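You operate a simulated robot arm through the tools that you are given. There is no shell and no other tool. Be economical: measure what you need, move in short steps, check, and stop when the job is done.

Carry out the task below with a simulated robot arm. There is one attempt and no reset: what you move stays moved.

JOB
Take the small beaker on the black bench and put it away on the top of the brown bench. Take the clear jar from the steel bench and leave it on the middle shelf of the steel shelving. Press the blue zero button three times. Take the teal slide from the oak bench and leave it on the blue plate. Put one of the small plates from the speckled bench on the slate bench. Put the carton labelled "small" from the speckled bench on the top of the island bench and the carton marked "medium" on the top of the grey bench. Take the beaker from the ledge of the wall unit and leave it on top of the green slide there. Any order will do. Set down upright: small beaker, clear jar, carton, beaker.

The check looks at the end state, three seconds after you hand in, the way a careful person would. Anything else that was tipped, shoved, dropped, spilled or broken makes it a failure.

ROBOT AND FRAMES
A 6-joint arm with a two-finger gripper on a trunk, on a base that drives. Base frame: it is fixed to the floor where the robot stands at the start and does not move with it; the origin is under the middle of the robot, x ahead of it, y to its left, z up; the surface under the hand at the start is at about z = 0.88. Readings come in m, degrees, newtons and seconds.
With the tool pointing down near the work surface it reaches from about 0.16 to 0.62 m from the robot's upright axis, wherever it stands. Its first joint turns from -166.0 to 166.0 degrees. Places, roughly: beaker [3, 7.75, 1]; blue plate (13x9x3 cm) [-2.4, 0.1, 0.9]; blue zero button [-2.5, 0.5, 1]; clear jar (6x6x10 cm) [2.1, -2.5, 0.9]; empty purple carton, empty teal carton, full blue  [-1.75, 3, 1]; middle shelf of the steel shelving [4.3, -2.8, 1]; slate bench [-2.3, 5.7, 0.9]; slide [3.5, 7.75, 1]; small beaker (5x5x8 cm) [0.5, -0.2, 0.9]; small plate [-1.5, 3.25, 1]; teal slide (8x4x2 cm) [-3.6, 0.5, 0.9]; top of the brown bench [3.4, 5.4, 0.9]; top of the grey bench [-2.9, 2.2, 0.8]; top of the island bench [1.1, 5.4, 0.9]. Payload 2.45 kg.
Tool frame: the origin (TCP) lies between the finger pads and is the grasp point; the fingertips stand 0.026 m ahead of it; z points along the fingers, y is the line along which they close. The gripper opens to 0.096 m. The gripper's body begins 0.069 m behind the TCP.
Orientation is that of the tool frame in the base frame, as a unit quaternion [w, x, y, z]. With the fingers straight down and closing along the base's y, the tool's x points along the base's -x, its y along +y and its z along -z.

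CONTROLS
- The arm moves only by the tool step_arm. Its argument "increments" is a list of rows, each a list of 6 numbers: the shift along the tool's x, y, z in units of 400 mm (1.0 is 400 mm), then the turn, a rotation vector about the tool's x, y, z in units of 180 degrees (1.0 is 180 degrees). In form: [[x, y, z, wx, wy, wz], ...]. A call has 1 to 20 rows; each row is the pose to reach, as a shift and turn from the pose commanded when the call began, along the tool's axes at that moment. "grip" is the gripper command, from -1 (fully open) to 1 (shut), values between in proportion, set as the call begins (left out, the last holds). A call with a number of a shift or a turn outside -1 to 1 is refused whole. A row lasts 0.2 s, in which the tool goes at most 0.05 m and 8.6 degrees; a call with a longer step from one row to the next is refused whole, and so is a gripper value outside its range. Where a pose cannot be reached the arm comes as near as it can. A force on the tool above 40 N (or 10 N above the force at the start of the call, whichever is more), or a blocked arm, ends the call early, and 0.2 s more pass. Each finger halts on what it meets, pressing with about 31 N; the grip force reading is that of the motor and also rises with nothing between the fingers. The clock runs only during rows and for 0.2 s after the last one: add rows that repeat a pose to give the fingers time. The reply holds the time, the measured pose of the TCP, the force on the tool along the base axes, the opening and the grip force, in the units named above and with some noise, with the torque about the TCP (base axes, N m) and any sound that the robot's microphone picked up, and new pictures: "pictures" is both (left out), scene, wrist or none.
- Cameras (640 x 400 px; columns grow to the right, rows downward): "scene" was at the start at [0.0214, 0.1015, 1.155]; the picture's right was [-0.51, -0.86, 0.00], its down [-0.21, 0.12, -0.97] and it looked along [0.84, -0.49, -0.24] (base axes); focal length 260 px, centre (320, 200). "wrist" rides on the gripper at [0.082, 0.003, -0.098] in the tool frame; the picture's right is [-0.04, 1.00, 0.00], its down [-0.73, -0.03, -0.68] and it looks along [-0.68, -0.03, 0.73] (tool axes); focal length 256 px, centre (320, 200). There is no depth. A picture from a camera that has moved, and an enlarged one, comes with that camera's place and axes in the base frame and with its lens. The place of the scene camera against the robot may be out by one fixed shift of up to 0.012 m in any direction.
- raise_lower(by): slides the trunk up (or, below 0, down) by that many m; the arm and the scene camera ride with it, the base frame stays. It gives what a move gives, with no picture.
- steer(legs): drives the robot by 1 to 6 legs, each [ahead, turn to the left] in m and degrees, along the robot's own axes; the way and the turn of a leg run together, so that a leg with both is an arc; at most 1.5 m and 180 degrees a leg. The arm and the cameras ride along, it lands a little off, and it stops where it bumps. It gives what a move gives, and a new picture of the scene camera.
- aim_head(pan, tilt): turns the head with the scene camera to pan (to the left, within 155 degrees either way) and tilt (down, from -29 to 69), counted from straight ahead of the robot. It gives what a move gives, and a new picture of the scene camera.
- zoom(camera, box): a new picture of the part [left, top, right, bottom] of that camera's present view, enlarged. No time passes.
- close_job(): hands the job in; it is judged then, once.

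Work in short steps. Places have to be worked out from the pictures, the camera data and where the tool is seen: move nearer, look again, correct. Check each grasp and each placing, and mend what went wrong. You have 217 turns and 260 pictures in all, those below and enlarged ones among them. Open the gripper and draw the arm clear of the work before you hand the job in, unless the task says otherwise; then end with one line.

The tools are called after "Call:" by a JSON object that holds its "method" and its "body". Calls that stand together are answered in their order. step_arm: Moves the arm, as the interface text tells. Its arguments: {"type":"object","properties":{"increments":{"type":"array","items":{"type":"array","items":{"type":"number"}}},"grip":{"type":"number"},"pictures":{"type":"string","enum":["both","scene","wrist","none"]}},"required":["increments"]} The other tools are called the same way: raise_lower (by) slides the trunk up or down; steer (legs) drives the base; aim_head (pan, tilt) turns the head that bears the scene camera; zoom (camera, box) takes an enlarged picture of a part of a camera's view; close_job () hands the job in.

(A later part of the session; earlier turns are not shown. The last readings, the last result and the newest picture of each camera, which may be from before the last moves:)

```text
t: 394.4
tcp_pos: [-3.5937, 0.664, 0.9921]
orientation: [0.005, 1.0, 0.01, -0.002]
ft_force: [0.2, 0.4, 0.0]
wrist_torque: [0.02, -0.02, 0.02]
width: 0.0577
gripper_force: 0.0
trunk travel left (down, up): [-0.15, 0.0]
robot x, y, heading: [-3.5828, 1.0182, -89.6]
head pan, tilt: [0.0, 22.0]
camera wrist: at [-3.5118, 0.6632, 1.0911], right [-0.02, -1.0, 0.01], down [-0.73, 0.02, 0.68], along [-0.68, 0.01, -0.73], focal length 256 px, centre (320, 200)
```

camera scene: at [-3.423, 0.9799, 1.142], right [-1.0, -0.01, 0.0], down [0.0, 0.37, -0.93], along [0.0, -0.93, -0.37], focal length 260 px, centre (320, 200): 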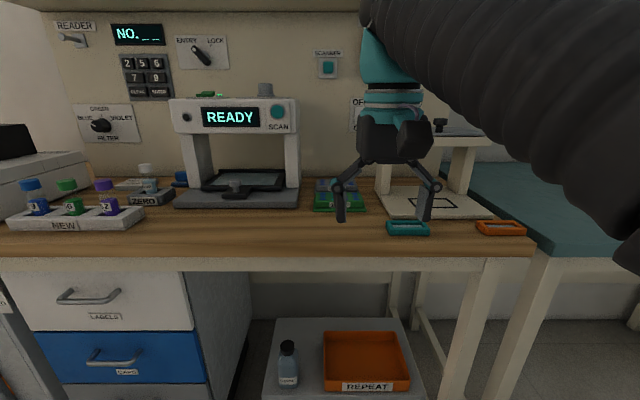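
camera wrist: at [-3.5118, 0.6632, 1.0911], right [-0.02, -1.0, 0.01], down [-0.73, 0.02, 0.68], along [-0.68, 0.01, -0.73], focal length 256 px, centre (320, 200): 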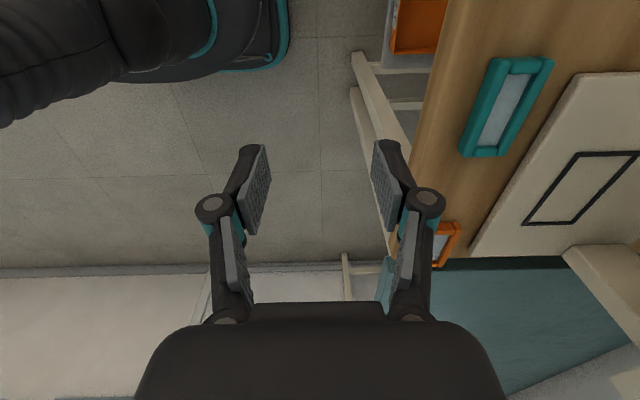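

Good view. Moving above the slide and part-way down.

Call:
{"method": "step_arm", "body": {"increments": [[-0.01, 0.12, 0, 0, 0, 0], [-0.02, 0.24, 0, 0, 0, 0], [-0.03, 0.3645, 0, 0, 0, 0], [-0.03, 0.3645, 0.07, 0, 0, 0], [-0.03, 0.3645, 0.13, 0, 0, 0], [-0.03, 0.3645, 0.13, 0, 0, 0]], "pictures": "wrist"}}

```text
t: 395.8
tcp_pos: [-3.6017, 0.5173, 0.9415]
orientation: [0.006, 1.0, 0.01, -0.002]
ft_force: [0.0, 0.3, -1.2]
wrist_torque: [-0.02, 0.03, 0.0]
width: 0.0574
gripper_force: 0.1
trunk travel left (down, up): [-0.15, 0.0]
robot x, y, heading: [-3.5825, 1.0191, -89.7]
head pan, tilt: [0.0, 22.0]
camera wrist: at [-3.5194, 0.5164, 1.0399], right [-0.02, -1.0, 0.01], down [-0.73, 0.02, 0.68], along [-0.68, 0.0, -0.73], focal length 256 px, centre (320, 200)
```

wrist: 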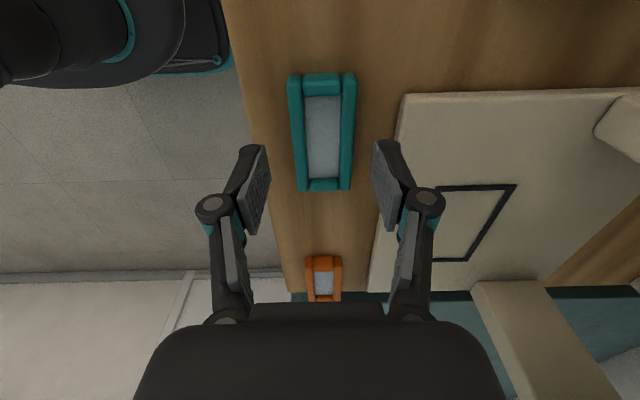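

Centred. Descending to just above the bench surface, then feeling for it.

Call:
{"method": "step_arm", "body": {"increments": [[0, 0.003, 0.03, 0, 0, 0], [0, 0.003, 0.06, 0, 0, 0], [0, 0.003, 0.079, 0, 0, 0], [0, 0.003, 0.079, 0, 0, 0]], "pictures": "none"}}

Call:
{"method": "step_arm", "body": {"increments": [[0, 0, 0.004, 0, 0, 0], [0, 0, 0.008, 0, 0, 0], [0, 0, 0.008, 0, 0, 0]], "pictures": "wrist"}}

```text
t: 396.8
tcp_pos: [-3.6023, 0.5146, 0.9099]
orientation: [0.005, 1.0, 0.01, -0.002]
ft_force: [-0.3, 0.7, 0.5]
wrist_torque: [-0.01, 0.0, 0.03]
width: 0.0578
gripper_force: 0.1
trunk travel left (down, up): [-0.15, 0.0]
robot x, y, heading: [-3.5832, 1.0195, -89.6]
head pan, tilt: [0.0, 22.0]
```

```text
t: 397.6
tcp_pos: [-3.6025, 0.515, 0.9077]
orientation: [0.006, 1.0, 0.01, -0.002]
ft_force: [-0.9, 1.0, -0.7]
wrist_torque: [0.01, -0.01, 0.0]
width: 0.0575
gripper_force: 0.1
trunk travel left (down, up): [-0.15, 0.0]
robot x, y, heading: [-3.5826, 1.0221, -89.6]
head pan, tilt: [0.0, 22.0]
camera wrist: at [-3.5199, 0.5148, 1.0056], right [-0.02, -1.0, 0.01], down [-0.73, 0.02, 0.68], along [-0.68, 0.0, -0.73], focal length 256 px, centre (320, 200)
```

wrist: 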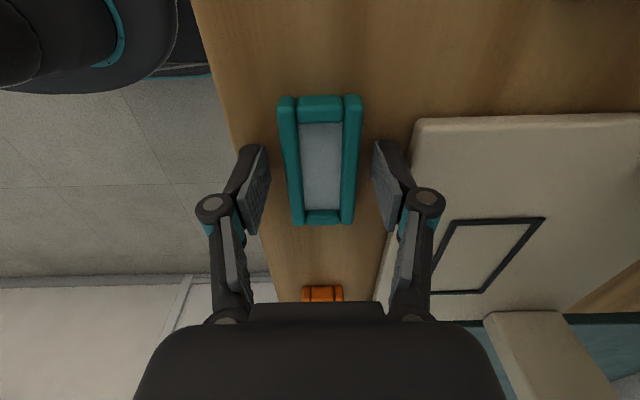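

No contact, with tips near bench level. Closing on the slide.

Call:
{"method": "step_arm", "body": {"increments": [[0, 0, 0, 0, 0, 0], [0, 0, 0, 0, 0, 0], [0, 0, 0, 0, 0, 0]], "grip": 1, "pictures": "wrist"}}

```text
t: 398.4
tcp_pos: [-3.6013, 0.515, 0.907]
orientation: [0.006, 1.0, 0.01, -0.001]
ft_force: [-0.4, -1.0, 1.2]
wrist_torque: [0.04, 0.03, -0.02]
width: 0.0389
gripper_force: 31.0
trunk travel left (down, up): [-0.15, 0.0]
robot x, y, heading: [-3.5819, 1.0204, -89.9]
head pan, tilt: [0.0, 22.0]
camera wrist: at [-3.5199, 0.5148, 1.0057], right [-0.02, -1.0, 0.01], down [-0.73, 0.02, 0.68], along [-0.68, 0.0, -0.73], focal length 256 px, centre (320, 200)
```

wrist: 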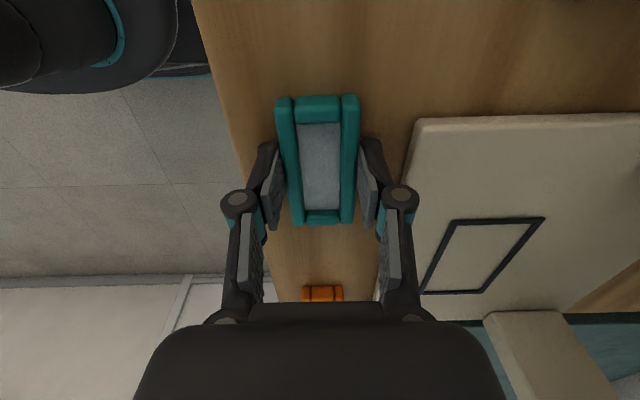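

Gripped at 39 mm. Lifting, retracting, then driving east along the bench for a view of the blue plate and the button.

Call:
{"method": "step_arm", "body": {"increments": [[0, 0, -0.06, 0, 0, 0], [0, 0, -0.13, 0, 0, 0], [0, 0, -0.2, 0, 0, 0], [0, -0.1, -0.2, 0, 0, 0], [0, -0.2, -0.2, 0, 0, 0], [0, -0.3, -0.2, 0, 0, 0], [0, -0.42, -0.2, 0, 0, 0]], "pictures": "wrist"}}

Call:
{"method": "steer", "body": {"legs": [[-0.2, 0], [0, 90], [1.05, 0], [0, -90]]}}

```text
t: 400.0
tcp_pos: [-3.6064, 0.6832, 0.9844]
orientation: [0.005, 1.0, 0.01, -0.002]
ft_force: [0.5, -0.5, -0.6]
wrist_torque: [0.09, 0.0, 0.0]
width: 0.0387
gripper_force: 31.3
trunk travel left (down, up): [-0.15, 0.0]
robot x, y, heading: [-3.5838, 1.0192, -90.0]
head pan, tilt: [0.0, 22.0]
camera wrist: at [-3.5243, 0.682, 1.0821], right [-0.02, -1.0, 0.01], down [-0.73, 0.02, 0.68], along [-0.68, 0.01, -0.73], focal length 256 px, centre (320, 200)
```

wrist: 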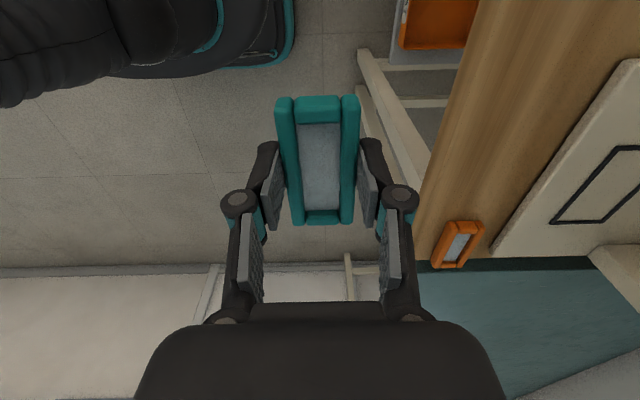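

```text
t: 414.3
tcp_pos: [-2.5477, 0.9011, 0.9851]
orientation: [0.006, 1.0, 0.019, -0.001]
ft_force: [0.6, -0.4, -0.9]
wrist_torque: [0.01, 0.03, 0.02]
width: 0.0389
gripper_force: 30.7
trunk travel left (down, up): [-0.15, 0.0]
robot x, y, heading: [-2.5285, 1.2353, -88.5]
head pan, tilt: [0.0, 22.0]
camera scene: at [-2.3696, 1.2, 1.142], right [-1.0, -0.02, 0.0], down [-0.01, 0.37, -0.93], along [0.02, -0.93, -0.37], focal length 260 px, centre (320, 200)
```

scene: 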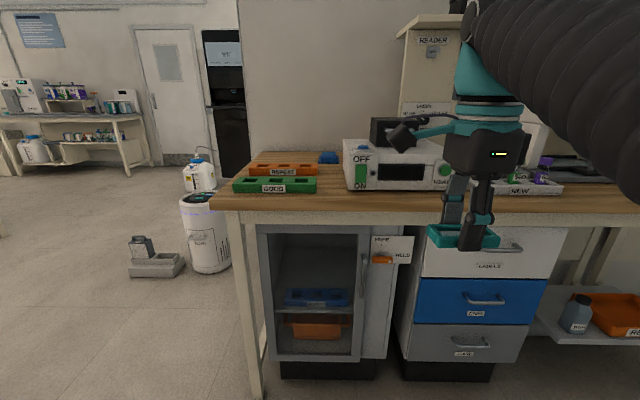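

Call:
{"method": "zoom", "body": {"camera": "scene", "box": [220, 110, 480, 220]}}

```text
2.46 times, centred on (350, 165) of scene
camera zoom: at [-2.3696, 1.2, 1.142], right [-1.0, -0.02, 0.0], down [-0.01, 0.37, -0.93], along [0.02, -0.93, -0.37], focal length 641 px, centre (246, 286)
```

zoom: 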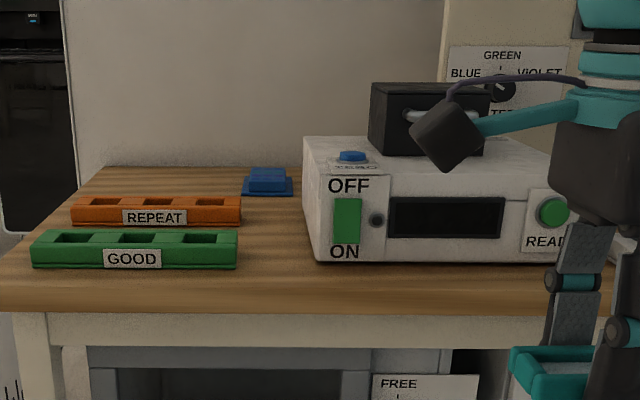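

The blue ZERO button is on top of the white instrument. The blue plate is at about (-2.39, 0.10), reachable from the bench's east end. Driving round there.

Call:
{"method": "steer", "body": {"legs": [[0, 88.5], [1.15, 0], [0, -90], [1.0, 0], [0, -90], [0.2, 0]]}}

Call:
{"method": "aim_head", "body": {"pan": 0, "tilt": 28}}

```text
t: 437.5
tcp_pos: [-1.9454, 0.252, 0.9844]
orientation: [-0.003, -0.703, 0.711, 0.006]
ft_force: [0.4, -0.4, 0.4]
wrist_torque: [0.04, -0.01, -0.01]
width: 0.039
gripper_force: 31.3
trunk travel left (down, up): [-0.15, 0.0]
robot x, y, heading: [-1.6083, 0.2169, 178.2]
head pan, tilt: [0.0, 22.0]
camera scene: at [-1.6456, 0.0504, 1.142], right [0.03, 1.0, 0.0], down [0.37, -0.01, -0.93], along [-0.93, 0.03, -0.37], focal length 260 px, centre (320, 200)
```

scene: 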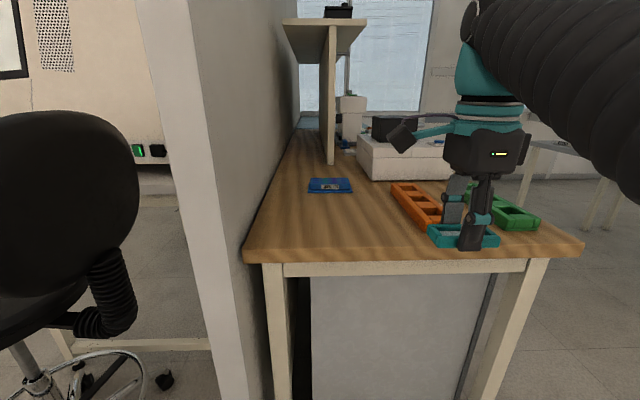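

```text
t: 438.2
tcp_pos: [-1.9449, 0.2517, 0.9847]
orientation: [-0.002, -0.702, 0.712, 0.006]
ft_force: [-0.4, 0.1, -0.8]
wrist_torque: [0.02, 0.01, -0.03]
width: 0.0387
gripper_force: 30.8
trunk travel left (down, up): [-0.15, 0.0]
robot x, y, heading: [-1.6085, 0.2185, 178.6]
head pan, tilt: [0.0, 28.0]
camera scene: at [-1.6439, 0.0503, 1.1324], right [0.03, 1.0, 0.0], down [0.47, -0.01, -0.88], along [-0.88, 0.02, -0.47], focal length 260 px, centre (320, 200)
```

scene: 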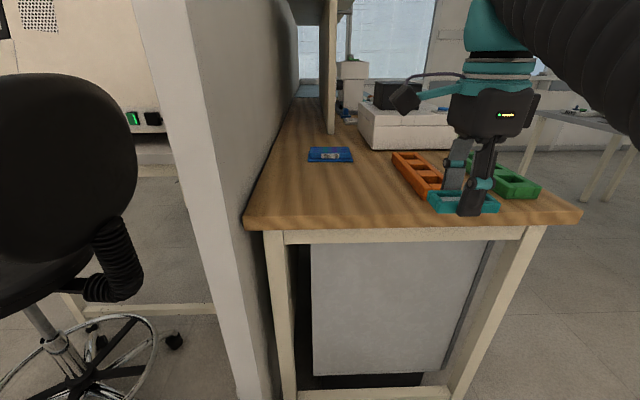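

The plate is at about (-2.40, 0.095) and the bench edge at x≈-2.04. Moving 0.16 m closer, then extending for a wrist view.

Call:
{"method": "steer", "body": {"legs": [[0.155, 0]]}}

Call:
{"method": "step_arm", "body": {"increments": [[0.1, 0, 0, 0, 0, 0], [0.2, 0, 0, 0, 0, 0], [0.3, 0, 0, 0, 0, 0], [0.38, 0.1, 0, 0, 0, 0], [0.38, 0.2, 0, 0, 0, 0], [0.38, 0.3, 0, 0, 0, 0], [0.38, 0.3, 0, 0, 0, 0]]}}

```text
t: 439.6
tcp_pos: [-2.1002, 0.2567, 0.9849]
orientation: [-0.003, -0.701, 0.713, 0.005]
ft_force: [0.1, -0.1, 0.3]
wrist_torque: [0.02, -0.01, 0.04]
width: 0.039
gripper_force: 31.2
trunk travel left (down, up): [-0.15, 0.0]
robot x, y, heading: [-1.7646, 0.2246, 178.4]
head pan, tilt: [0.0, 28.0]
camera scene: at [-1.7999, 0.055, 1.1323], right [0.03, 1.0, 0.0], down [0.47, -0.01, -0.88], along [-0.88, 0.03, -0.47], focal length 260 px, centre (320, 200)
```

scene: 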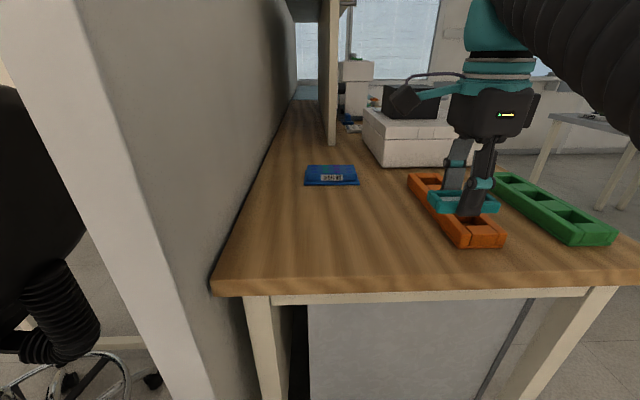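

```text
refused: row 4 steps farther than a row can; nothing moved
```

The plate spans x -2.334 to -2.415, y 0.04 to 0.16, with its centre near (-2.375, 0.10). Moving above it in shorter rows.

Call:
{"method": "step_arm", "body": {"increments": [[0.1, 0, 0, 0, 0, 0], [0.2, 0, 0, 0, 0, 0], [0.3, 0, 0, 0, 0, 0], [0.4, 0, 0, 0, 0, 0], [0.4, 0.11, 0, 0, 0, 0], [0.4, 0.22, 0, 0, 0, 0], [0.4, 0.33, 0, 0, 0, 0], [0.4, 0.44, 0, 0, 0, 0], [0.4, 0.55, 0, 0, 0, 0], [0.4, 0.55, 0, 0, 0, 0]]}}

```text
t: 441.8
tcp_pos: [-2.3174, 0.1035, 0.9764]
orientation: [-0.004, -0.702, 0.713, 0.007]
ft_force: [0.0, 0.5, -0.1]
wrist_torque: [-0.03, 0.02, 0.01]
width: 0.0388
gripper_force: 31.0
out of reach, approached as far as the arm can: row 9, 10
trunk travel left (down, up): [-0.15, 0.0]
robot x, y, heading: [-1.7635, 0.2225, 178.6]
head pan, tilt: [0.0, 28.0]
camera scene: at [-1.7999, 0.0549, 1.1323], right [0.03, 1.0, 0.0], down [0.47, -0.01, -0.88], along [-0.88, 0.03, -0.47], focal length 260 px, centre (320, 200)
camera wrist: at [-2.3193, 0.0206, 1.0747], right [-1.0, 0.06, 0.01], down [0.05, 0.73, 0.68], along [0.03, 0.68, -0.73], focal length 256 px, centre (320, 200)
```

scene: 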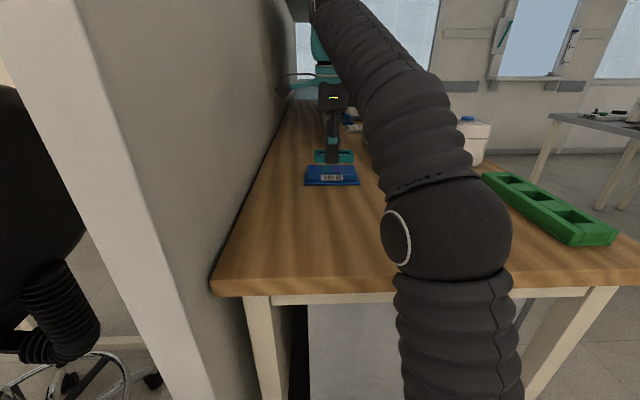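
wrist: 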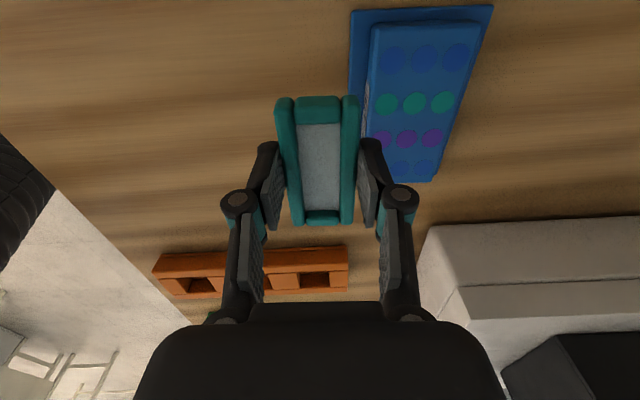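

The plate centre is near (-2.382, 0.112). I'll extend toward it, keeping height, to see how far the arm reaches.

Call:
{"method": "step_arm", "body": {"increments": [[-0.01, 0.05, 0, 0, 0, 0], [-0.019, 0.1, 0, 0, 0, 0], [-0.019, 0.15, 0, 0, 0, 0], [-0.019, 0.15, 0, 0, 0, 0]], "pictures": "wrist"}}

```text
t: 442.8
tcp_pos: [-2.3632, 0.1148, 0.9542]
orientation: [-0.004, -0.701, 0.713, 0.006]
ft_force: [-0.1, -0.6, -0.5]
wrist_torque: [0.01, -0.01, -0.04]
width: 0.0388
gripper_force: 30.8
out of reach, approached as far as the arm can: row 1, 2, 3, 4
trunk travel left (down, up): [-0.15, 0.0]
robot x, y, heading: [-1.7633, 0.2208, 178.2]
head pan, tilt: [0.0, 28.0]
camera wrist: at [-2.3655, 0.0323, 1.052], right [-1.0, 0.06, 0.01], down [0.05, 0.73, 0.68], along [0.03, 0.68, -0.73], focal length 256 px, centre (320, 200)
```

wrist: 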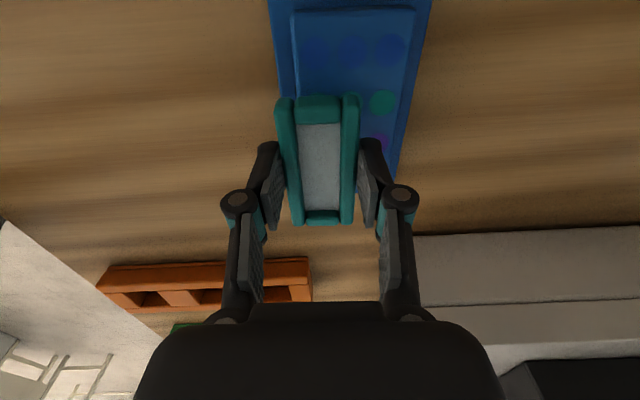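

The slide needs ~13 mm more. Its bottom is near z 0.927 and the plate's top near 0.91, so I'll extend while letting height drop slightly.

Call:
{"method": "step_arm", "body": {"increments": [[0.004, 0.02, 0.01, 0, 0, 0], [0.006, 0.04, 0.02, 0, 0, 0], [0.006, 0.04, 0.02, 0, 0, 0]], "pictures": "wrist"}}

```text
t: 443.6
tcp_pos: [-2.3762, 0.1123, 0.9467]
orientation: [-0.005, -0.702, 0.712, 0.006]
ft_force: [-0.5, 0.1, -0.7]
wrist_torque: [-0.02, 0.0, 0.03]
width: 0.0389
gripper_force: 30.9
trunk travel left (down, up): [-0.15, 0.0]
robot x, y, heading: [-1.7635, 0.2198, 178.1]
head pan, tilt: [0.0, 28.0]
camera wrist: at [-2.3792, 0.0314, 1.044], right [-1.0, 0.06, 0.02], down [0.05, 0.73, 0.68], along [0.03, 0.68, -0.73], focal length 256 px, centre (320, 200)
```

wrist: 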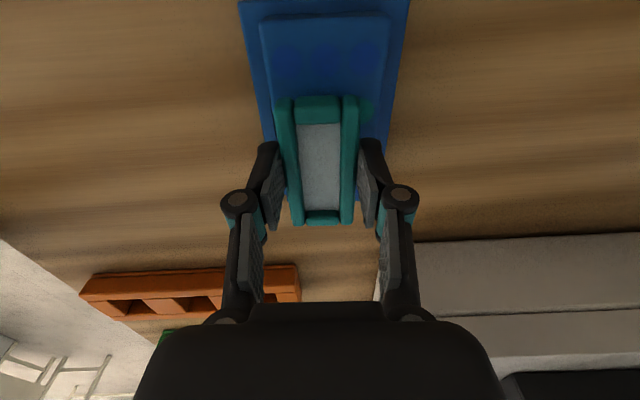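

Centred. Lowering to contact.

Call:
{"method": "step_arm", "body": {"increments": [[0, 0, 0.006, 0, 0, 0], [0, 0, 0.012, 0, 0, 0], [0, 0, 0.012, 0, 0, 0]], "pictures": "none"}}

Call:
{"method": "step_arm", "body": {"increments": [[0, 0, 0.005, 0, 0, 0], [0, 0, 0.01, 0, 0, 0], [0, 0, 0.01, 0, 0, 0]], "pictures": "none"}}

```text
t: 444.4
tcp_pos: [-2.3765, 0.1142, 0.9441]
orientation: [-0.004, -0.702, 0.712, 0.006]
ft_force: [-0.3, -0.4, -0.1]
wrist_torque: [-0.05, -0.01, -0.03]
width: 0.0386
gripper_force: 31.4
trunk travel left (down, up): [-0.15, 0.0]
robot x, y, heading: [-1.7649, 0.2228, 178.3]
head pan, tilt: [0.0, 28.0]
```

```text
t: 445.2
tcp_pos: [-2.3795, 0.1126, 0.9367]
orientation: [-0.002, -0.702, 0.712, 0.006]
ft_force: [-0.4, -0.2, 0.0]
wrist_torque: [-0.01, -0.03, -0.01]
width: 0.0389
gripper_force: 31.5
trunk travel left (down, up): [-0.15, 0.0]
robot x, y, heading: [-1.7635, 0.221, 178.3]
head pan, tilt: [0.0, 28.0]
```

Call:
{"method": "step_arm", "body": {"increments": [[0, 0, 0.004, 0, 0, 0], [0, 0, 0.008, 0, 0, 0], [0, 0, 0.008, 0, 0, 0]], "pictures": "none"}}

Call:
{"method": "step_arm", "body": {"increments": [[0, 0, 0.003, 0, 0, 0], [0, 0, 0.006, 0, 0, 0], [0, 0, 0.006, 0, 0, 0]], "pictures": "wrist"}}

```text
t: 446.0
tcp_pos: [-2.3806, 0.1122, 0.9337]
orientation: [-0.004, -0.702, 0.713, 0.005]
ft_force: [0.3, -1.1, 0.0]
wrist_torque: [-0.03, -0.01, -0.02]
width: 0.0389
gripper_force: 30.6
trunk travel left (down, up): [-0.15, 0.0]
robot x, y, heading: [-1.7628, 0.2218, 178.2]
head pan, tilt: [0.0, 28.0]
```

```text
t: 446.8
tcp_pos: [-2.3796, 0.1133, 0.9324]
orientation: [-0.004, -0.702, 0.713, 0.006]
ft_force: [0.3, -0.1, -1.0]
wrist_torque: [-0.02, -0.02, 0.03]
width: 0.0386
gripper_force: 31.3
trunk travel left (down, up): [-0.15, 0.0]
robot x, y, heading: [-1.7679, 0.2174, 178.0]
head pan, tilt: [0.0, 28.0]
camera wrist: at [-2.3836, 0.0302, 1.03], right [-1.0, 0.06, 0.01], down [0.05, 0.73, 0.68], along [0.03, 0.68, -0.73], focal length 256 px, centre (320, 200)
```

wrist: 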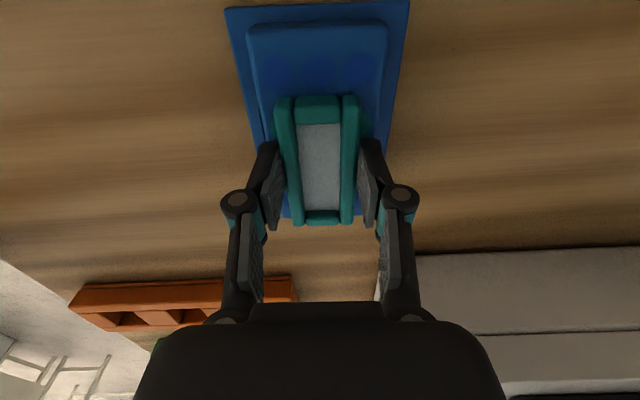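

Still free. Continuing down.

Call:
{"method": "step_arm", "body": {"increments": [[0, 0, 0.005, 0, 0, 0], [0, 0, 0.01, 0, 0, 0], [0, 0, 0.01, 0, 0, 0]], "pictures": "none"}}

Call:
{"method": "step_arm", "body": {"increments": [[0, 0, 0.004, 0, 0, 0], [0, 0, 0.008, 0, 0, 0], [0, 0, 0.008, 0, 0, 0]], "pictures": "none"}}

```text
t: 447.6
tcp_pos: [-2.3796, 0.1134, 0.9314]
orientation: [-0.005, -0.702, 0.712, 0.007]
ft_force: [-6.1, -1.4, 24.9]
wrist_torque: [-0.03, 0.06, 0.02]
width: 0.039
gripper_force: 30.4
trunk travel left (down, up): [-0.15, 0.0]
robot x, y, heading: [-1.7626, 0.2176, 178.2]
head pan, tilt: [0.0, 28.0]
```

```text
t: 448.1
tcp_pos: [-2.3783, 0.1128, 0.9294]
orientation: [-0.006, -0.701, 0.713, 0.008]
ft_force: [1.3, 0.7, 13.6]
wrist_torque: [0.05, -0.31, 0.02]
width: 0.0389
gripper_force: 31.1
trunk travel left (down, up): [-0.15, 0.0]
robot x, y, heading: [-1.7635, 0.219, 177.9]
head pan, tilt: [0.0, 28.0]
stopped in row 2: the force on the tool passed its limit at 43 N (the readings are from after the stop); the commanded pose is now the measured one
```

Contact made. Opening slightly, rising, and retreating toward the robot.

Call:
{"method": "step_arm", "body": {"increments": [[0, 0, -0.004, 0, 0, 0], [0, 0, -0.004, 0, 0, 0]], "grip": -0.25, "pictures": "none"}}

Call:
{"method": "step_arm", "body": {"increments": [[0, 0, -0.02, 0, 0, 0], [0, 0, -0.04, 0, 0, 0], [0, -0.05, -0.07, 0, 0, 0], [0, -0.15, -0.1, 0, 0, 0], [0, -0.25, -0.12, 0, 0, 0], [0, -0.35, -0.12, 0, 0, 0]]}}

```text
t: 448.7
tcp_pos: [-2.3804, 0.1115, 0.9295]
orientation: [-0.004, -0.701, 0.713, 0.007]
ft_force: [0.3, -0.1, -0.4]
wrist_torque: [0.01, -0.02, 0.02]
width: 0.06
gripper_force: 0.0
trunk travel left (down, up): [-0.15, 0.0]
robot x, y, heading: [-1.7651, 0.2228, 178.5]
head pan, tilt: [0.0, 28.0]
```

```text
t: 450.1
tcp_pos: [-2.2384, 0.1088, 0.9763]
orientation: [-0.004, -0.701, 0.713, 0.007]
ft_force: [-0.8, -0.2, -2.0]
wrist_torque: [0.03, -0.08, -0.04]
width: 0.0602
gripper_force: 0.0
trunk travel left (down, up): [-0.15, 0.0]
robot x, y, heading: [-1.7637, 0.2218, 178.2]
head pan, tilt: [0.0, 28.0]
camera scene: at [-1.8005, 0.0549, 1.1323], right [0.03, 1.0, 0.0], down [0.47, -0.01, -0.88], along [-0.88, 0.03, -0.47], focal length 260 px, centre (320, 200)
camera wrist: at [-2.2411, 0.0267, 1.0744], right [-1.0, 0.06, 0.02], down [0.05, 0.73, 0.68], along [0.03, 0.68, -0.73], focal length 256 px, centre (320, 200)
```

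scene: 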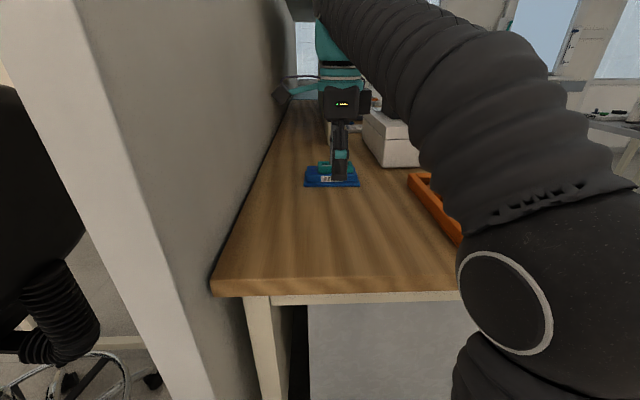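
wrist: 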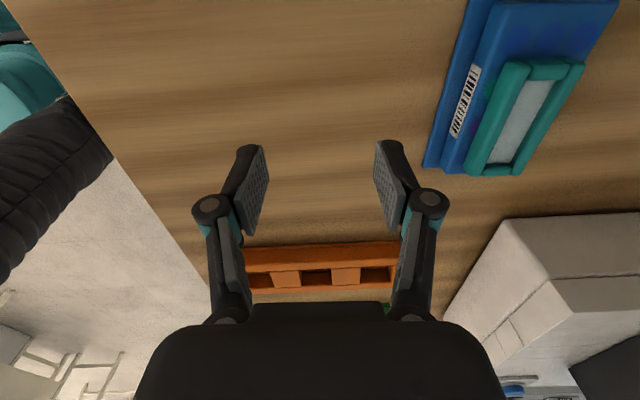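

Call:
{"method": "zoom", "body": {"camera": "wrist", "box": [400, 0, 640, 200]}}

```text
2.00 times, centred on (520, 100) of wrist
camera zoom: at [-2.2411, 0.0267, 1.0744], right [-1.0, 0.06, 0.02], down [0.05, 0.73, 0.68], along [0.03, 0.68, -0.73], focal length 512 px, centre (-80, 400)
```

zoom: 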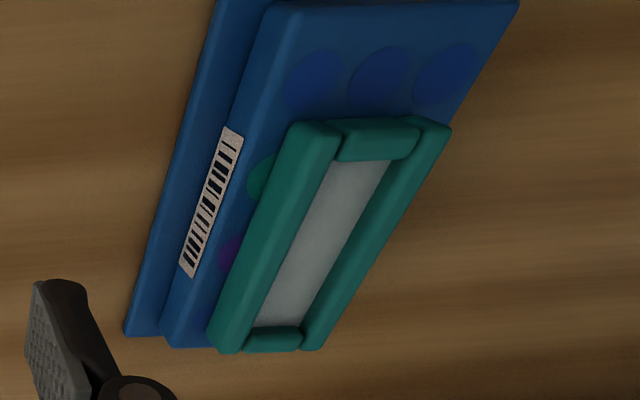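

The slide rests flat on the blue plate. Next is the ZERO button: I'll back off and drive to the bench's north side.

Call:
{"method": "steer", "body": {"legs": [[-0.35, 0], [0, -88.3], [1.0, 0], [0, 90], [1.05, 0], [0, 90]]}}

Call:
{"method": "step_arm", "body": {"increments": [[0, 0, 0, 0, 0, -0.0455], [0, 0, 0, 0, 0, -0.091], [0, 0, 0, 0, 0, -0.1365], [0, 0, 0, 0, 0, -0.182], [0, 0, 0, 0, 0, -0.2275], [0, 0, 0, 0, 0, -0.273], [0, 0, 0, 0, 0, -0.3185], [0, 0, 0, 0, 0, -0.364], [0, 0, 0, 0, 0, -0.4095], [0, 0, 0, 0, 0, -0.455], [0, 0, 0, 0, 0, -0.5], [0, 0, 0, 0, 0, -0.5]], "grip": 1, "pictures": "none"}}

Call:
{"method": "aim_head", "body": {"pan": 0, "tilt": 15}}

```text
t: 473.6
tcp_pos: [-2.363, 0.7484, 0.9777]
orientation: [0.009, 1.0, -0.005, -0.001]
ft_force: [-0.3, -0.5, 0.6]
wrist_torque: [0.01, 0.02, -0.03]
width: 0.0599
gripper_force: 0.0
trunk travel left (down, up): [-0.15, 0.0]
robot x, y, heading: [-2.476, 1.2253, -91.7]
head pan, tilt: [0.0, 28.0]
camera scene: at [-2.3191, 1.1771, 1.1323], right [-1.0, 0.03, 0.0], down [0.01, 0.47, -0.88], along [-0.02, -0.88, -0.47], focal length 260 px, centre (320, 200)
```

scene: 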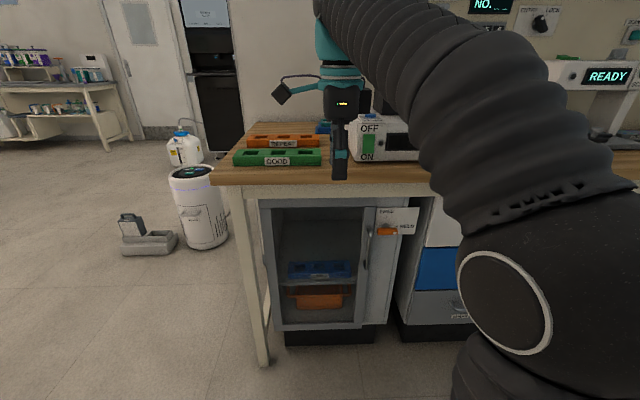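

```text
t: 476.2
tcp_pos: [-2.3634, 0.7497, 0.9762]
orientation: [0.005, 0.711, 0.703, -0.007]
ft_force: [-0.2, 0.3, 0.0]
wrist_torque: [-0.01, -0.02, 0.0]
width: 0.0001
gripper_force: 29.2
trunk travel left (down, up): [-0.15, 0.0]
robot x, y, heading: [-2.4797, 1.2232, -91.7]
head pan, tilt: [0.0, 28.0]
```

```text
t: 477.0
tcp_pos: [-2.3635, 0.7497, 0.9765]
orientation: [0.004, 0.712, 0.703, -0.008]
ft_force: [-1.1, 0.3, -0.3]
wrist_torque: [-0.01, -0.03, 0.01]
width: 0.0001
gripper_force: 28.0
trunk travel left (down, up): [-0.15, 0.0]
robot x, y, heading: [-2.4753, 1.2212, -91.6]
head pan, tilt: [0.0, 15.0]
camera scene: at [-2.3191, 1.1749, 1.1533], right [-1.0, 0.03, 0.0], down [0.01, 0.26, -0.97], along [-0.03, -0.97, -0.26], focal length 260 px, centre (320, 200)
```

scene: 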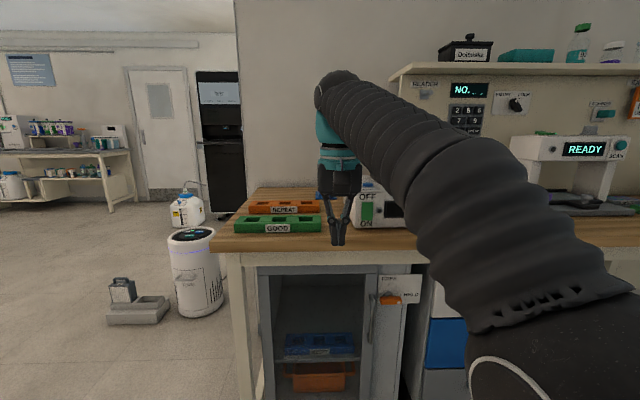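

Tilting the closed gripper 45° and raising it, centred in front of the robot.

Call:
{"method": "step_arm", "body": {"increments": [[0.05, -0.046, -0.01, 0, -0.0417, 0], [0.1, -0.092, -0.03, 0, -0.0833, 0], [0.15, -0.14, -0.05, 0, -0.125, 0], [0.2, -0.186, -0.08, 0, -0.1667, 0], [0.25, -0.232, -0.11, 0, -0.2083, 0], [0.3, -0.279, -0.15, 0, -0.25, 0], [0.3, -0.279, -0.2, 0, -0.25, 0], [0.3, -0.279, -0.2, 0, -0.25, 0]], "pictures": "scene"}}

Call:
{"method": "steer", "body": {"legs": [[0.22, 1.5]]}}

Call:
{"method": "aim_head", "body": {"pan": -12, "tilt": 14}}

```text
t: 478.8
tcp_pos: [-2.4741, 0.8714, 1.056]
orientation: [0.274, 0.655, 0.647, -0.28]
ft_force: [-0.2, 0.5, -0.2]
wrist_torque: [-0.01, 0.0, 0.02]
width: 0.0001
gripper_force: 28.3
trunk travel left (down, up): [-0.15, 0.0]
robot x, y, heading: [-2.4773, 1.2211, -91.6]
head pan, tilt: [0.0, 15.0]
camera scene: at [-2.3192, 1.175, 1.1534], right [-1.0, 0.03, 0.0], down [0.01, 0.26, -0.97], along [-0.03, -0.97, -0.26], focal length 260 px, centre (320, 200)
```

scene: 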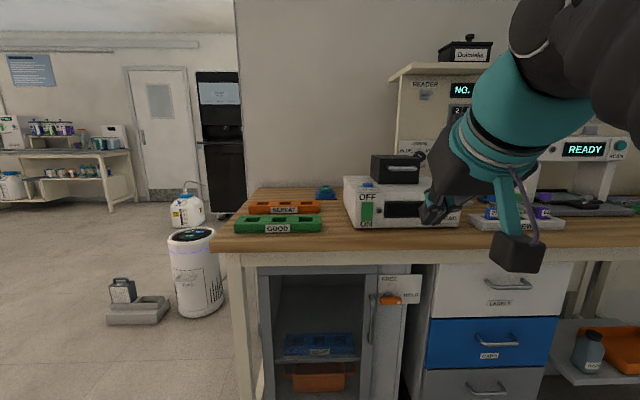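

```text
t: 480.5
tcp_pos: [-2.469, 0.653, 1.055]
orientation: [0.277, 0.647, 0.655, -0.275]
ft_force: [-0.1, 0.8, -0.1]
wrist_torque: [0.02, 0.01, -0.03]
width: 0.0002
gripper_force: 28.5
trunk travel left (down, up): [-0.15, 0.0]
robot x, y, heading: [-2.478, 1.0009, -90.3]
head pan, tilt: [0.0, 15.0]
camera scene: at [-2.3218, 0.96, 1.1534], right [-1.0, 0.0, 0.0], down [0.0, 0.26, -0.97], along [0.0, -0.97, -0.26], focal length 260 px, centre (320, 200)
```

scene: 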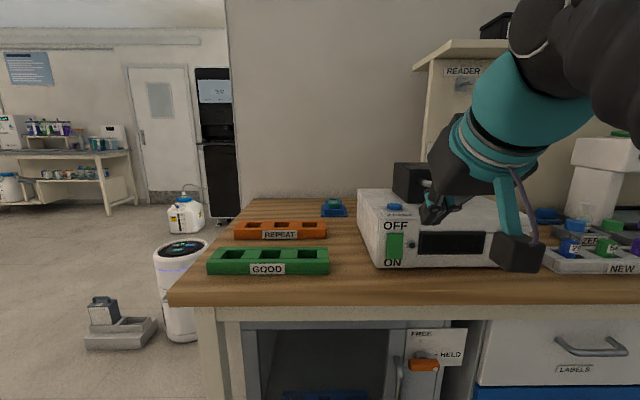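

```text
t: 481.2
tcp_pos: [-2.4697, 0.6527, 1.0544]
orientation: [0.277, 0.647, 0.655, -0.275]
ft_force: [-0.1, 0.2, 0.6]
wrist_torque: [0.0, -0.02, 0.02]
width: 0.0
gripper_force: 28.3
trunk travel left (down, up): [-0.15, 0.0]
robot x, y, heading: [-2.4798, 1.0003, -90.5]
head pan, tilt: [-12.0, 14.0]
camera scene: at [-2.3412, 0.9622, 1.155], right [-0.98, 0.21, 0.0], down [0.05, 0.24, -0.97], along [-0.21, -0.95, -0.24], focal length 260 px, centre (320, 200)
```

scene: 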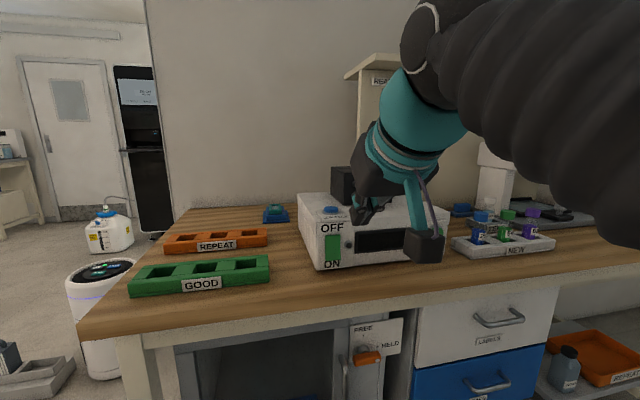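

Call:
{"method": "zoom", "body": {"camera": "scene", "box": [290, 170, 410, 280]}}

Call:
{"method": "step_arm", "body": {"increments": [[0, 0, 0, 0, 0, 0]], "pictures": "wrist"}}

```text
3.64 times, centred on (350, 225) of scene
camera zoom: at [-2.3412, 0.9622, 1.155], right [-0.98, 0.21, 0.0], down [0.05, 0.24, -0.97], along [-0.21, -0.95, -0.24], focal length 947 px, centre (211, 109)
```

zoom: 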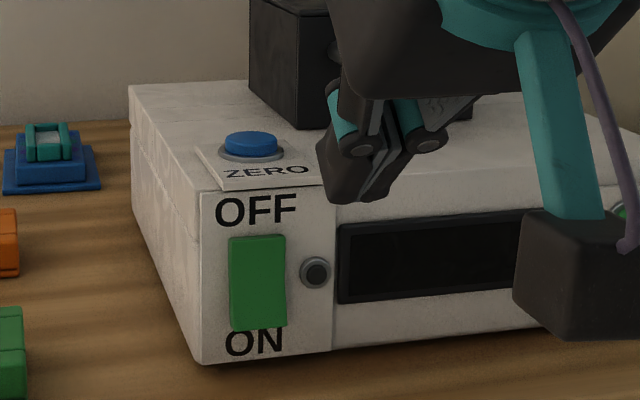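

```text
t: 481.6
tcp_pos: [-2.47, 0.6533, 1.0541]
orientation: [0.276, 0.647, 0.655, -0.275]
ft_force: [-0.4, 0.2, 0.3]
wrist_torque: [-0.02, -0.02, 0.04]
width: 0.0002
gripper_force: 28.6
trunk travel left (down, up): [-0.15, 0.0]
robot x, y, heading: [-2.4799, 0.9996, -90.2]
head pan, tilt: [-12.0, 14.0]
camera wrist: at [-2.4676, 0.7802, 1.0638], right [1.0, -0.02, 0.03], down [-0.03, -0.02, 1.0], along [-0.02, -1.0, -0.02], focal length 256 px, centre (320, 200)
```

wrist: 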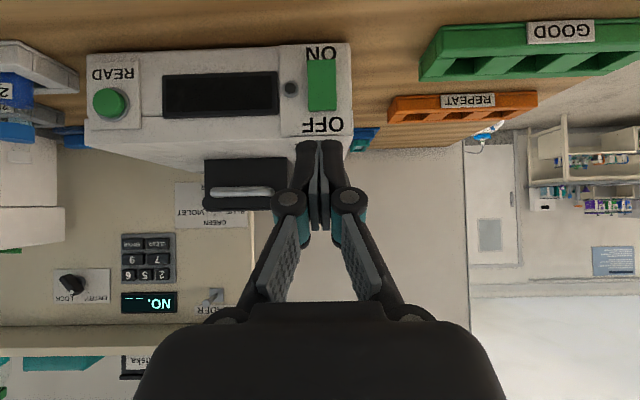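

The button is at about (-2.482, 0.425, top z≈0.997). Positioning the closed fingertips above it.

Call:
{"method": "step_arm", "body": {"increments": [[-0.07, -0.02, 0.07, 0, 0, 0], [-0.14, -0.0375, 0.14, 0, 0, 0], [-0.21, -0.0375, 0.21, 0, 0, 0], [-0.28, -0.0375, 0.28, 0, 0, 0], [-0.34, -0.0375, 0.34, 0, 0, 0], [-0.385, -0.0375, 0.385, 0, 0, 0], [-0.385, -0.0375, 0.385, 0, 0, 0]]}}

Call:
{"method": "zoom", "body": {"camera": "scene", "box": [290, 150, 410, 260]}}

```text
t: 483.2
tcp_pos: [-2.4825, 0.4346, 1.0575]
orientation: [0.277, 0.647, 0.655, -0.275]
ft_force: [0.0, 0.7, -0.5]
wrist_torque: [0.0, -0.01, -0.04]
width: 0.0
gripper_force: 28.8
trunk travel left (down, up): [-0.15, 0.0]
robot x, y, heading: [-2.4822, 1.0012, -90.2]
head pan, tilt: [-12.0, 14.0]
camera scene: at [-2.3412, 0.9622, 1.155], right [-0.98, 0.21, 0.0], down [0.05, 0.24, -0.97], along [-0.21, -0.95, -0.24], focal length 260 px, centre (320, 200)
camera wrist: at [-2.4799, 0.5616, 1.0673], right [1.0, -0.02, 0.03], down [-0.03, -0.02, 1.0], along [-0.02, -1.0, -0.02], focal length 256 px, centre (320, 200)
```

scene: 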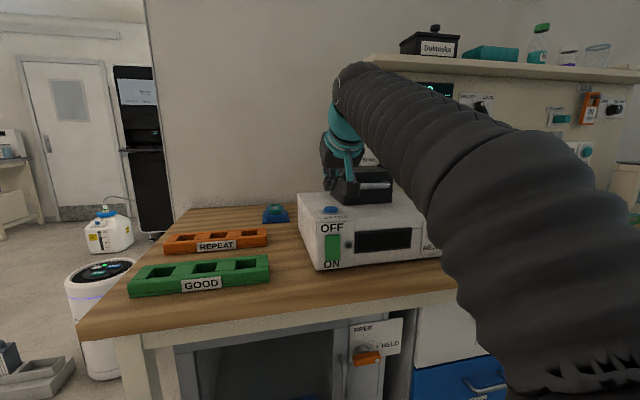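
wrist: 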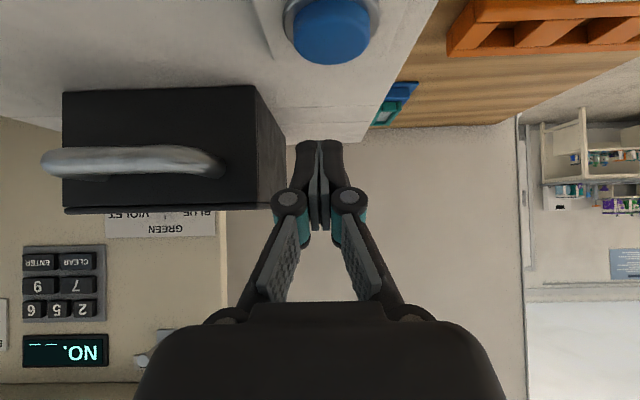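

```text
3.64 times, centred on (350, 205) of scene
camera zoom: at [-2.3412, 0.9622, 1.155], right [-0.98, 0.21, 0.0], down [0.05, 0.24, -0.97], along [-0.21, -0.95, -0.24], focal length 947 px, centre (211, 182)
```

zoom: 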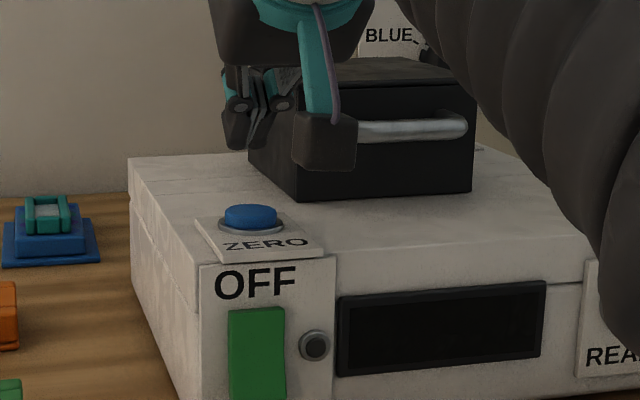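

The wrist view puts the button slightly nearer, at about (-2.475, 0.462). Shifting back 37 mm and 7 mm to +x.

Call:
{"method": "step_arm", "body": {"increments": [[0.035, 0.01, -0.035, 0, 0, 0], [0.066, 0.019, -0.066, 0, 0, 0], [0.066, 0.019, -0.066, 0, 0, 0]]}}

Call:
{"method": "zoom", "body": {"camera": "scene", "box": [290, 150, 410, 260]}}

```text
t: 484.0
tcp_pos: [-2.4761, 0.472, 1.0577]
orientation: [0.277, 0.646, 0.656, -0.274]
ft_force: [1.1, -0.3, 0.3]
wrist_torque: [0.02, 0.03, 0.02]
width: 0.0
gripper_force: 28.8
trunk travel left (down, up): [-0.15, 0.0]
robot x, y, heading: [-2.4804, 1.003, -89.9]
head pan, tilt: [-12.0, 14.0]
camera scene: at [-2.3412, 0.9621, 1.155], right [-0.98, 0.21, 0.0], down [0.05, 0.24, -0.97], along [-0.21, -0.95, -0.24], focal length 260 px, centre (320, 200)
camera wrist: at [-2.4732, 0.5994, 1.0668], right [1.0, -0.02, 0.03], down [-0.03, -0.02, 1.0], along [-0.02, -1.0, -0.02], focal length 256 px, centre (320, 200)
```

scene: 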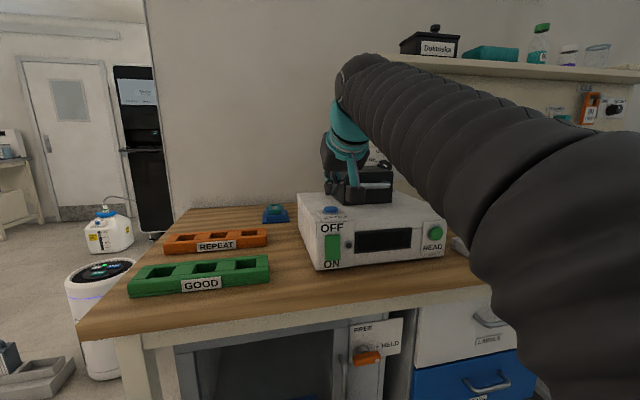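
wrist: 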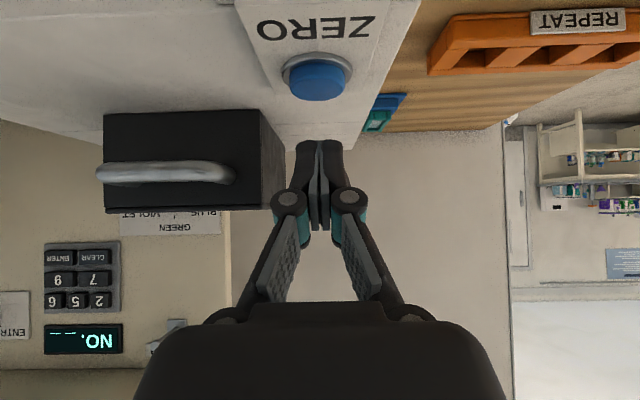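

```text
3.64 times, centred on (350, 205) of scene
camera zoom: at [-2.3412, 0.9621, 1.155], right [-0.98, 0.21, 0.0], down [0.05, 0.24, -0.97], along [-0.21, -0.95, -0.24], focal length 947 px, centre (211, 182)
```

zoom: 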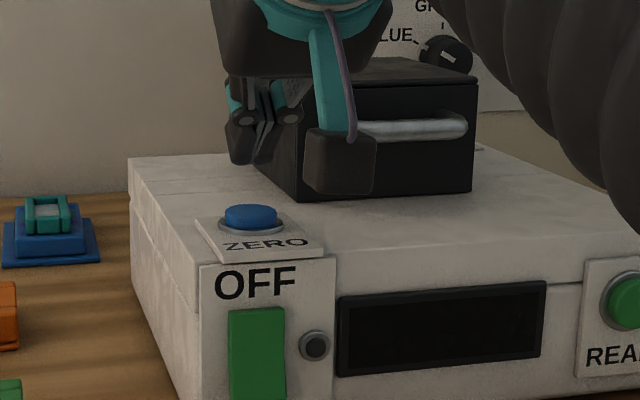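

The two wrist views agree: the button is at (-2.475, 0.464), z≈1.000, right under the fingertip. Pressing down gradually to learn its travel.

Call:
{"method": "step_arm", "body": {"increments": [[0.025, 0, 0.025, 0, 0, 0], [0.05, 0, 0.05, 0, 0, 0], [0.056, 0, 0.056, 0, 0, 0], [0.056, 0, 0.056, 0, 0, 0]], "pictures": "wrist"}}

```text
t: 485.0
tcp_pos: [-2.4749, 0.4722, 1.0268]
orientation: [0.278, 0.646, 0.655, -0.276]
ft_force: [0.7, -0.1, 4.9]
wrist_torque: [-0.07, -0.03, 0.0]
width: 0.0061
gripper_force: 28.7
trunk travel left (down, up): [-0.15, 0.0]
robot x, y, heading: [-2.4784, 1.0041, -90.3]
head pan, tilt: [-12.0, 14.0]
heard: click
camera wrist: at [-2.4723, 0.5988, 1.0356], right [1.0, -0.02, 0.03], down [-0.03, -0.02, 1.0], along [-0.02, -1.0, -0.02], focal length 256 px, centre (320, 200)
```

wrist: 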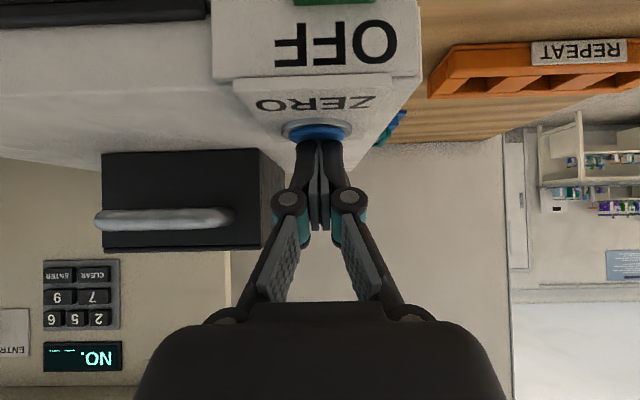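

A click was heard, so that's press one. Lifting clear, then pressing again.

Call:
{"method": "step_arm", "body": {"increments": [[-0.02, 0, -0.02, 0, 0, 0], [-0.04, 0, -0.04, 0, 0, 0], [-0.04, 0, -0.04, 0, 0, 0], [-0.04, 0, -0.04, 0, 0, 0]], "pictures": "none"}}

Call:
{"method": "step_arm", "body": {"increments": [[0.02, 0, 0.02, 0, 0, 0], [0.04, 0, 0.04, 0, 0, 0], [0.04, 0, 0.04, 0, 0, 0]], "pictures": "none"}}

```text
t: 486.0
tcp_pos: [-2.4734, 0.4716, 1.0489]
orientation: [0.277, 0.646, 0.655, -0.276]
ft_force: [0.8, 0.0, 0.1]
wrist_torque: [0.01, 0.0, 0.02]
width: 0.0
gripper_force: 28.5
trunk travel left (down, up): [-0.15, 0.0]
robot x, y, heading: [-2.4792, 1.0009, -90.5]
head pan, tilt: [-12.0, 14.0]
```

```text
t: 486.8
tcp_pos: [-2.4747, 0.4711, 1.0273]
orientation: [0.279, 0.646, 0.655, -0.276]
ft_force: [-1.2, 0.3, 3.9]
wrist_torque: [-0.02, -0.01, 0.0]
width: 0.0061
gripper_force: 28.9
trunk travel left (down, up): [-0.15, 0.0]
robot x, y, heading: [-2.4803, 1.0052, -90.5]
head pan, tilt: [-12.0, 14.0]
heard: click
```

Second click. Releasing and pressing a third time, then lifting well clear.

Call:
{"method": "step_arm", "body": {"increments": [[-0.02, 0, -0.02, 0, 0, 0], [-0.04, 0, -0.04, 0, 0, 0], [-0.04, 0, -0.04, 0, 0, 0], [-0.04, 0, -0.04, 0, 0, 0]], "pictures": "none"}}

Call:
{"method": "step_arm", "body": {"increments": [[0.02, 0, 0.02, 0, 0, 0], [0.04, 0, 0.04, 0, 0, 0], [0.04, 0, 0.04, 0, 0, 0]], "pictures": "none"}}

Call:
{"method": "step_arm", "body": {"increments": [[-0.03, 0, -0.03, 0, 0, 0], [-0.06, 0, -0.06, 0, 0, 0], [0.01, 0, -0.13, 0, 0, 0], [0.08, 0, -0.2, 0, 0, 0], [0.15, 0, -0.27, 0, 0, 0], [0.22, 0, -0.34, 0, 0, 0], [0.29, 0, -0.41, 0, 0, 0]], "pictures": "scene"}}

```text
t: 487.8
tcp_pos: [-2.4752, 0.4706, 1.0479]
orientation: [0.277, 0.647, 0.655, -0.275]
ft_force: [-0.3, -0.4, -0.3]
wrist_torque: [-0.02, 0.01, 0.0]
width: 0.0
gripper_force: 28.6
trunk travel left (down, up): [-0.15, 0.0]
robot x, y, heading: [-2.4785, 1.0035, -90.1]
head pan, tilt: [-12.0, 14.0]
```

```text
t: 488.6
tcp_pos: [-2.4753, 0.472, 1.0259]
orientation: [0.278, 0.646, 0.655, -0.276]
ft_force: [-0.4, -1.6, 6.3]
wrist_torque: [-0.15, 0.01, 0.02]
width: 0.0061
gripper_force: 28.3
trunk travel left (down, up): [-0.15, 0.0]
robot x, y, heading: [-2.4792, 1.0036, -90.1]
head pan, tilt: [-12.0, 14.0]
heard: click
```

```text
t: 490.2
tcp_pos: [-2.4773, 0.6702, 1.0572]
orientation: [0.276, 0.647, 0.655, -0.275]
ft_force: [-0.1, -0.9, 0.1]
wrist_torque: [0.06, -0.02, 0.0]
width: 0.0
gripper_force: 28.4
trunk travel left (down, up): [-0.15, 0.0]
robot x, y, heading: [-2.4805, 1.0026, -90.3]
head pan, tilt: [-12.0, 14.0]
camera scene: at [-2.3412, 0.9617, 1.155], right [-0.98, 0.21, 0.0], down [0.05, 0.24, -0.97], along [-0.21, -0.95, -0.24], focal length 260 px, centre (320, 200)
```

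scene: 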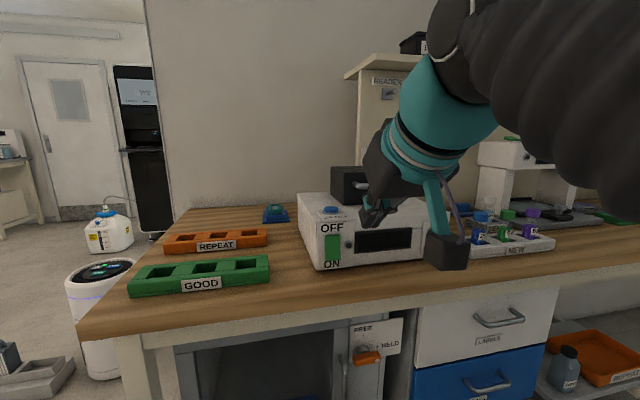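

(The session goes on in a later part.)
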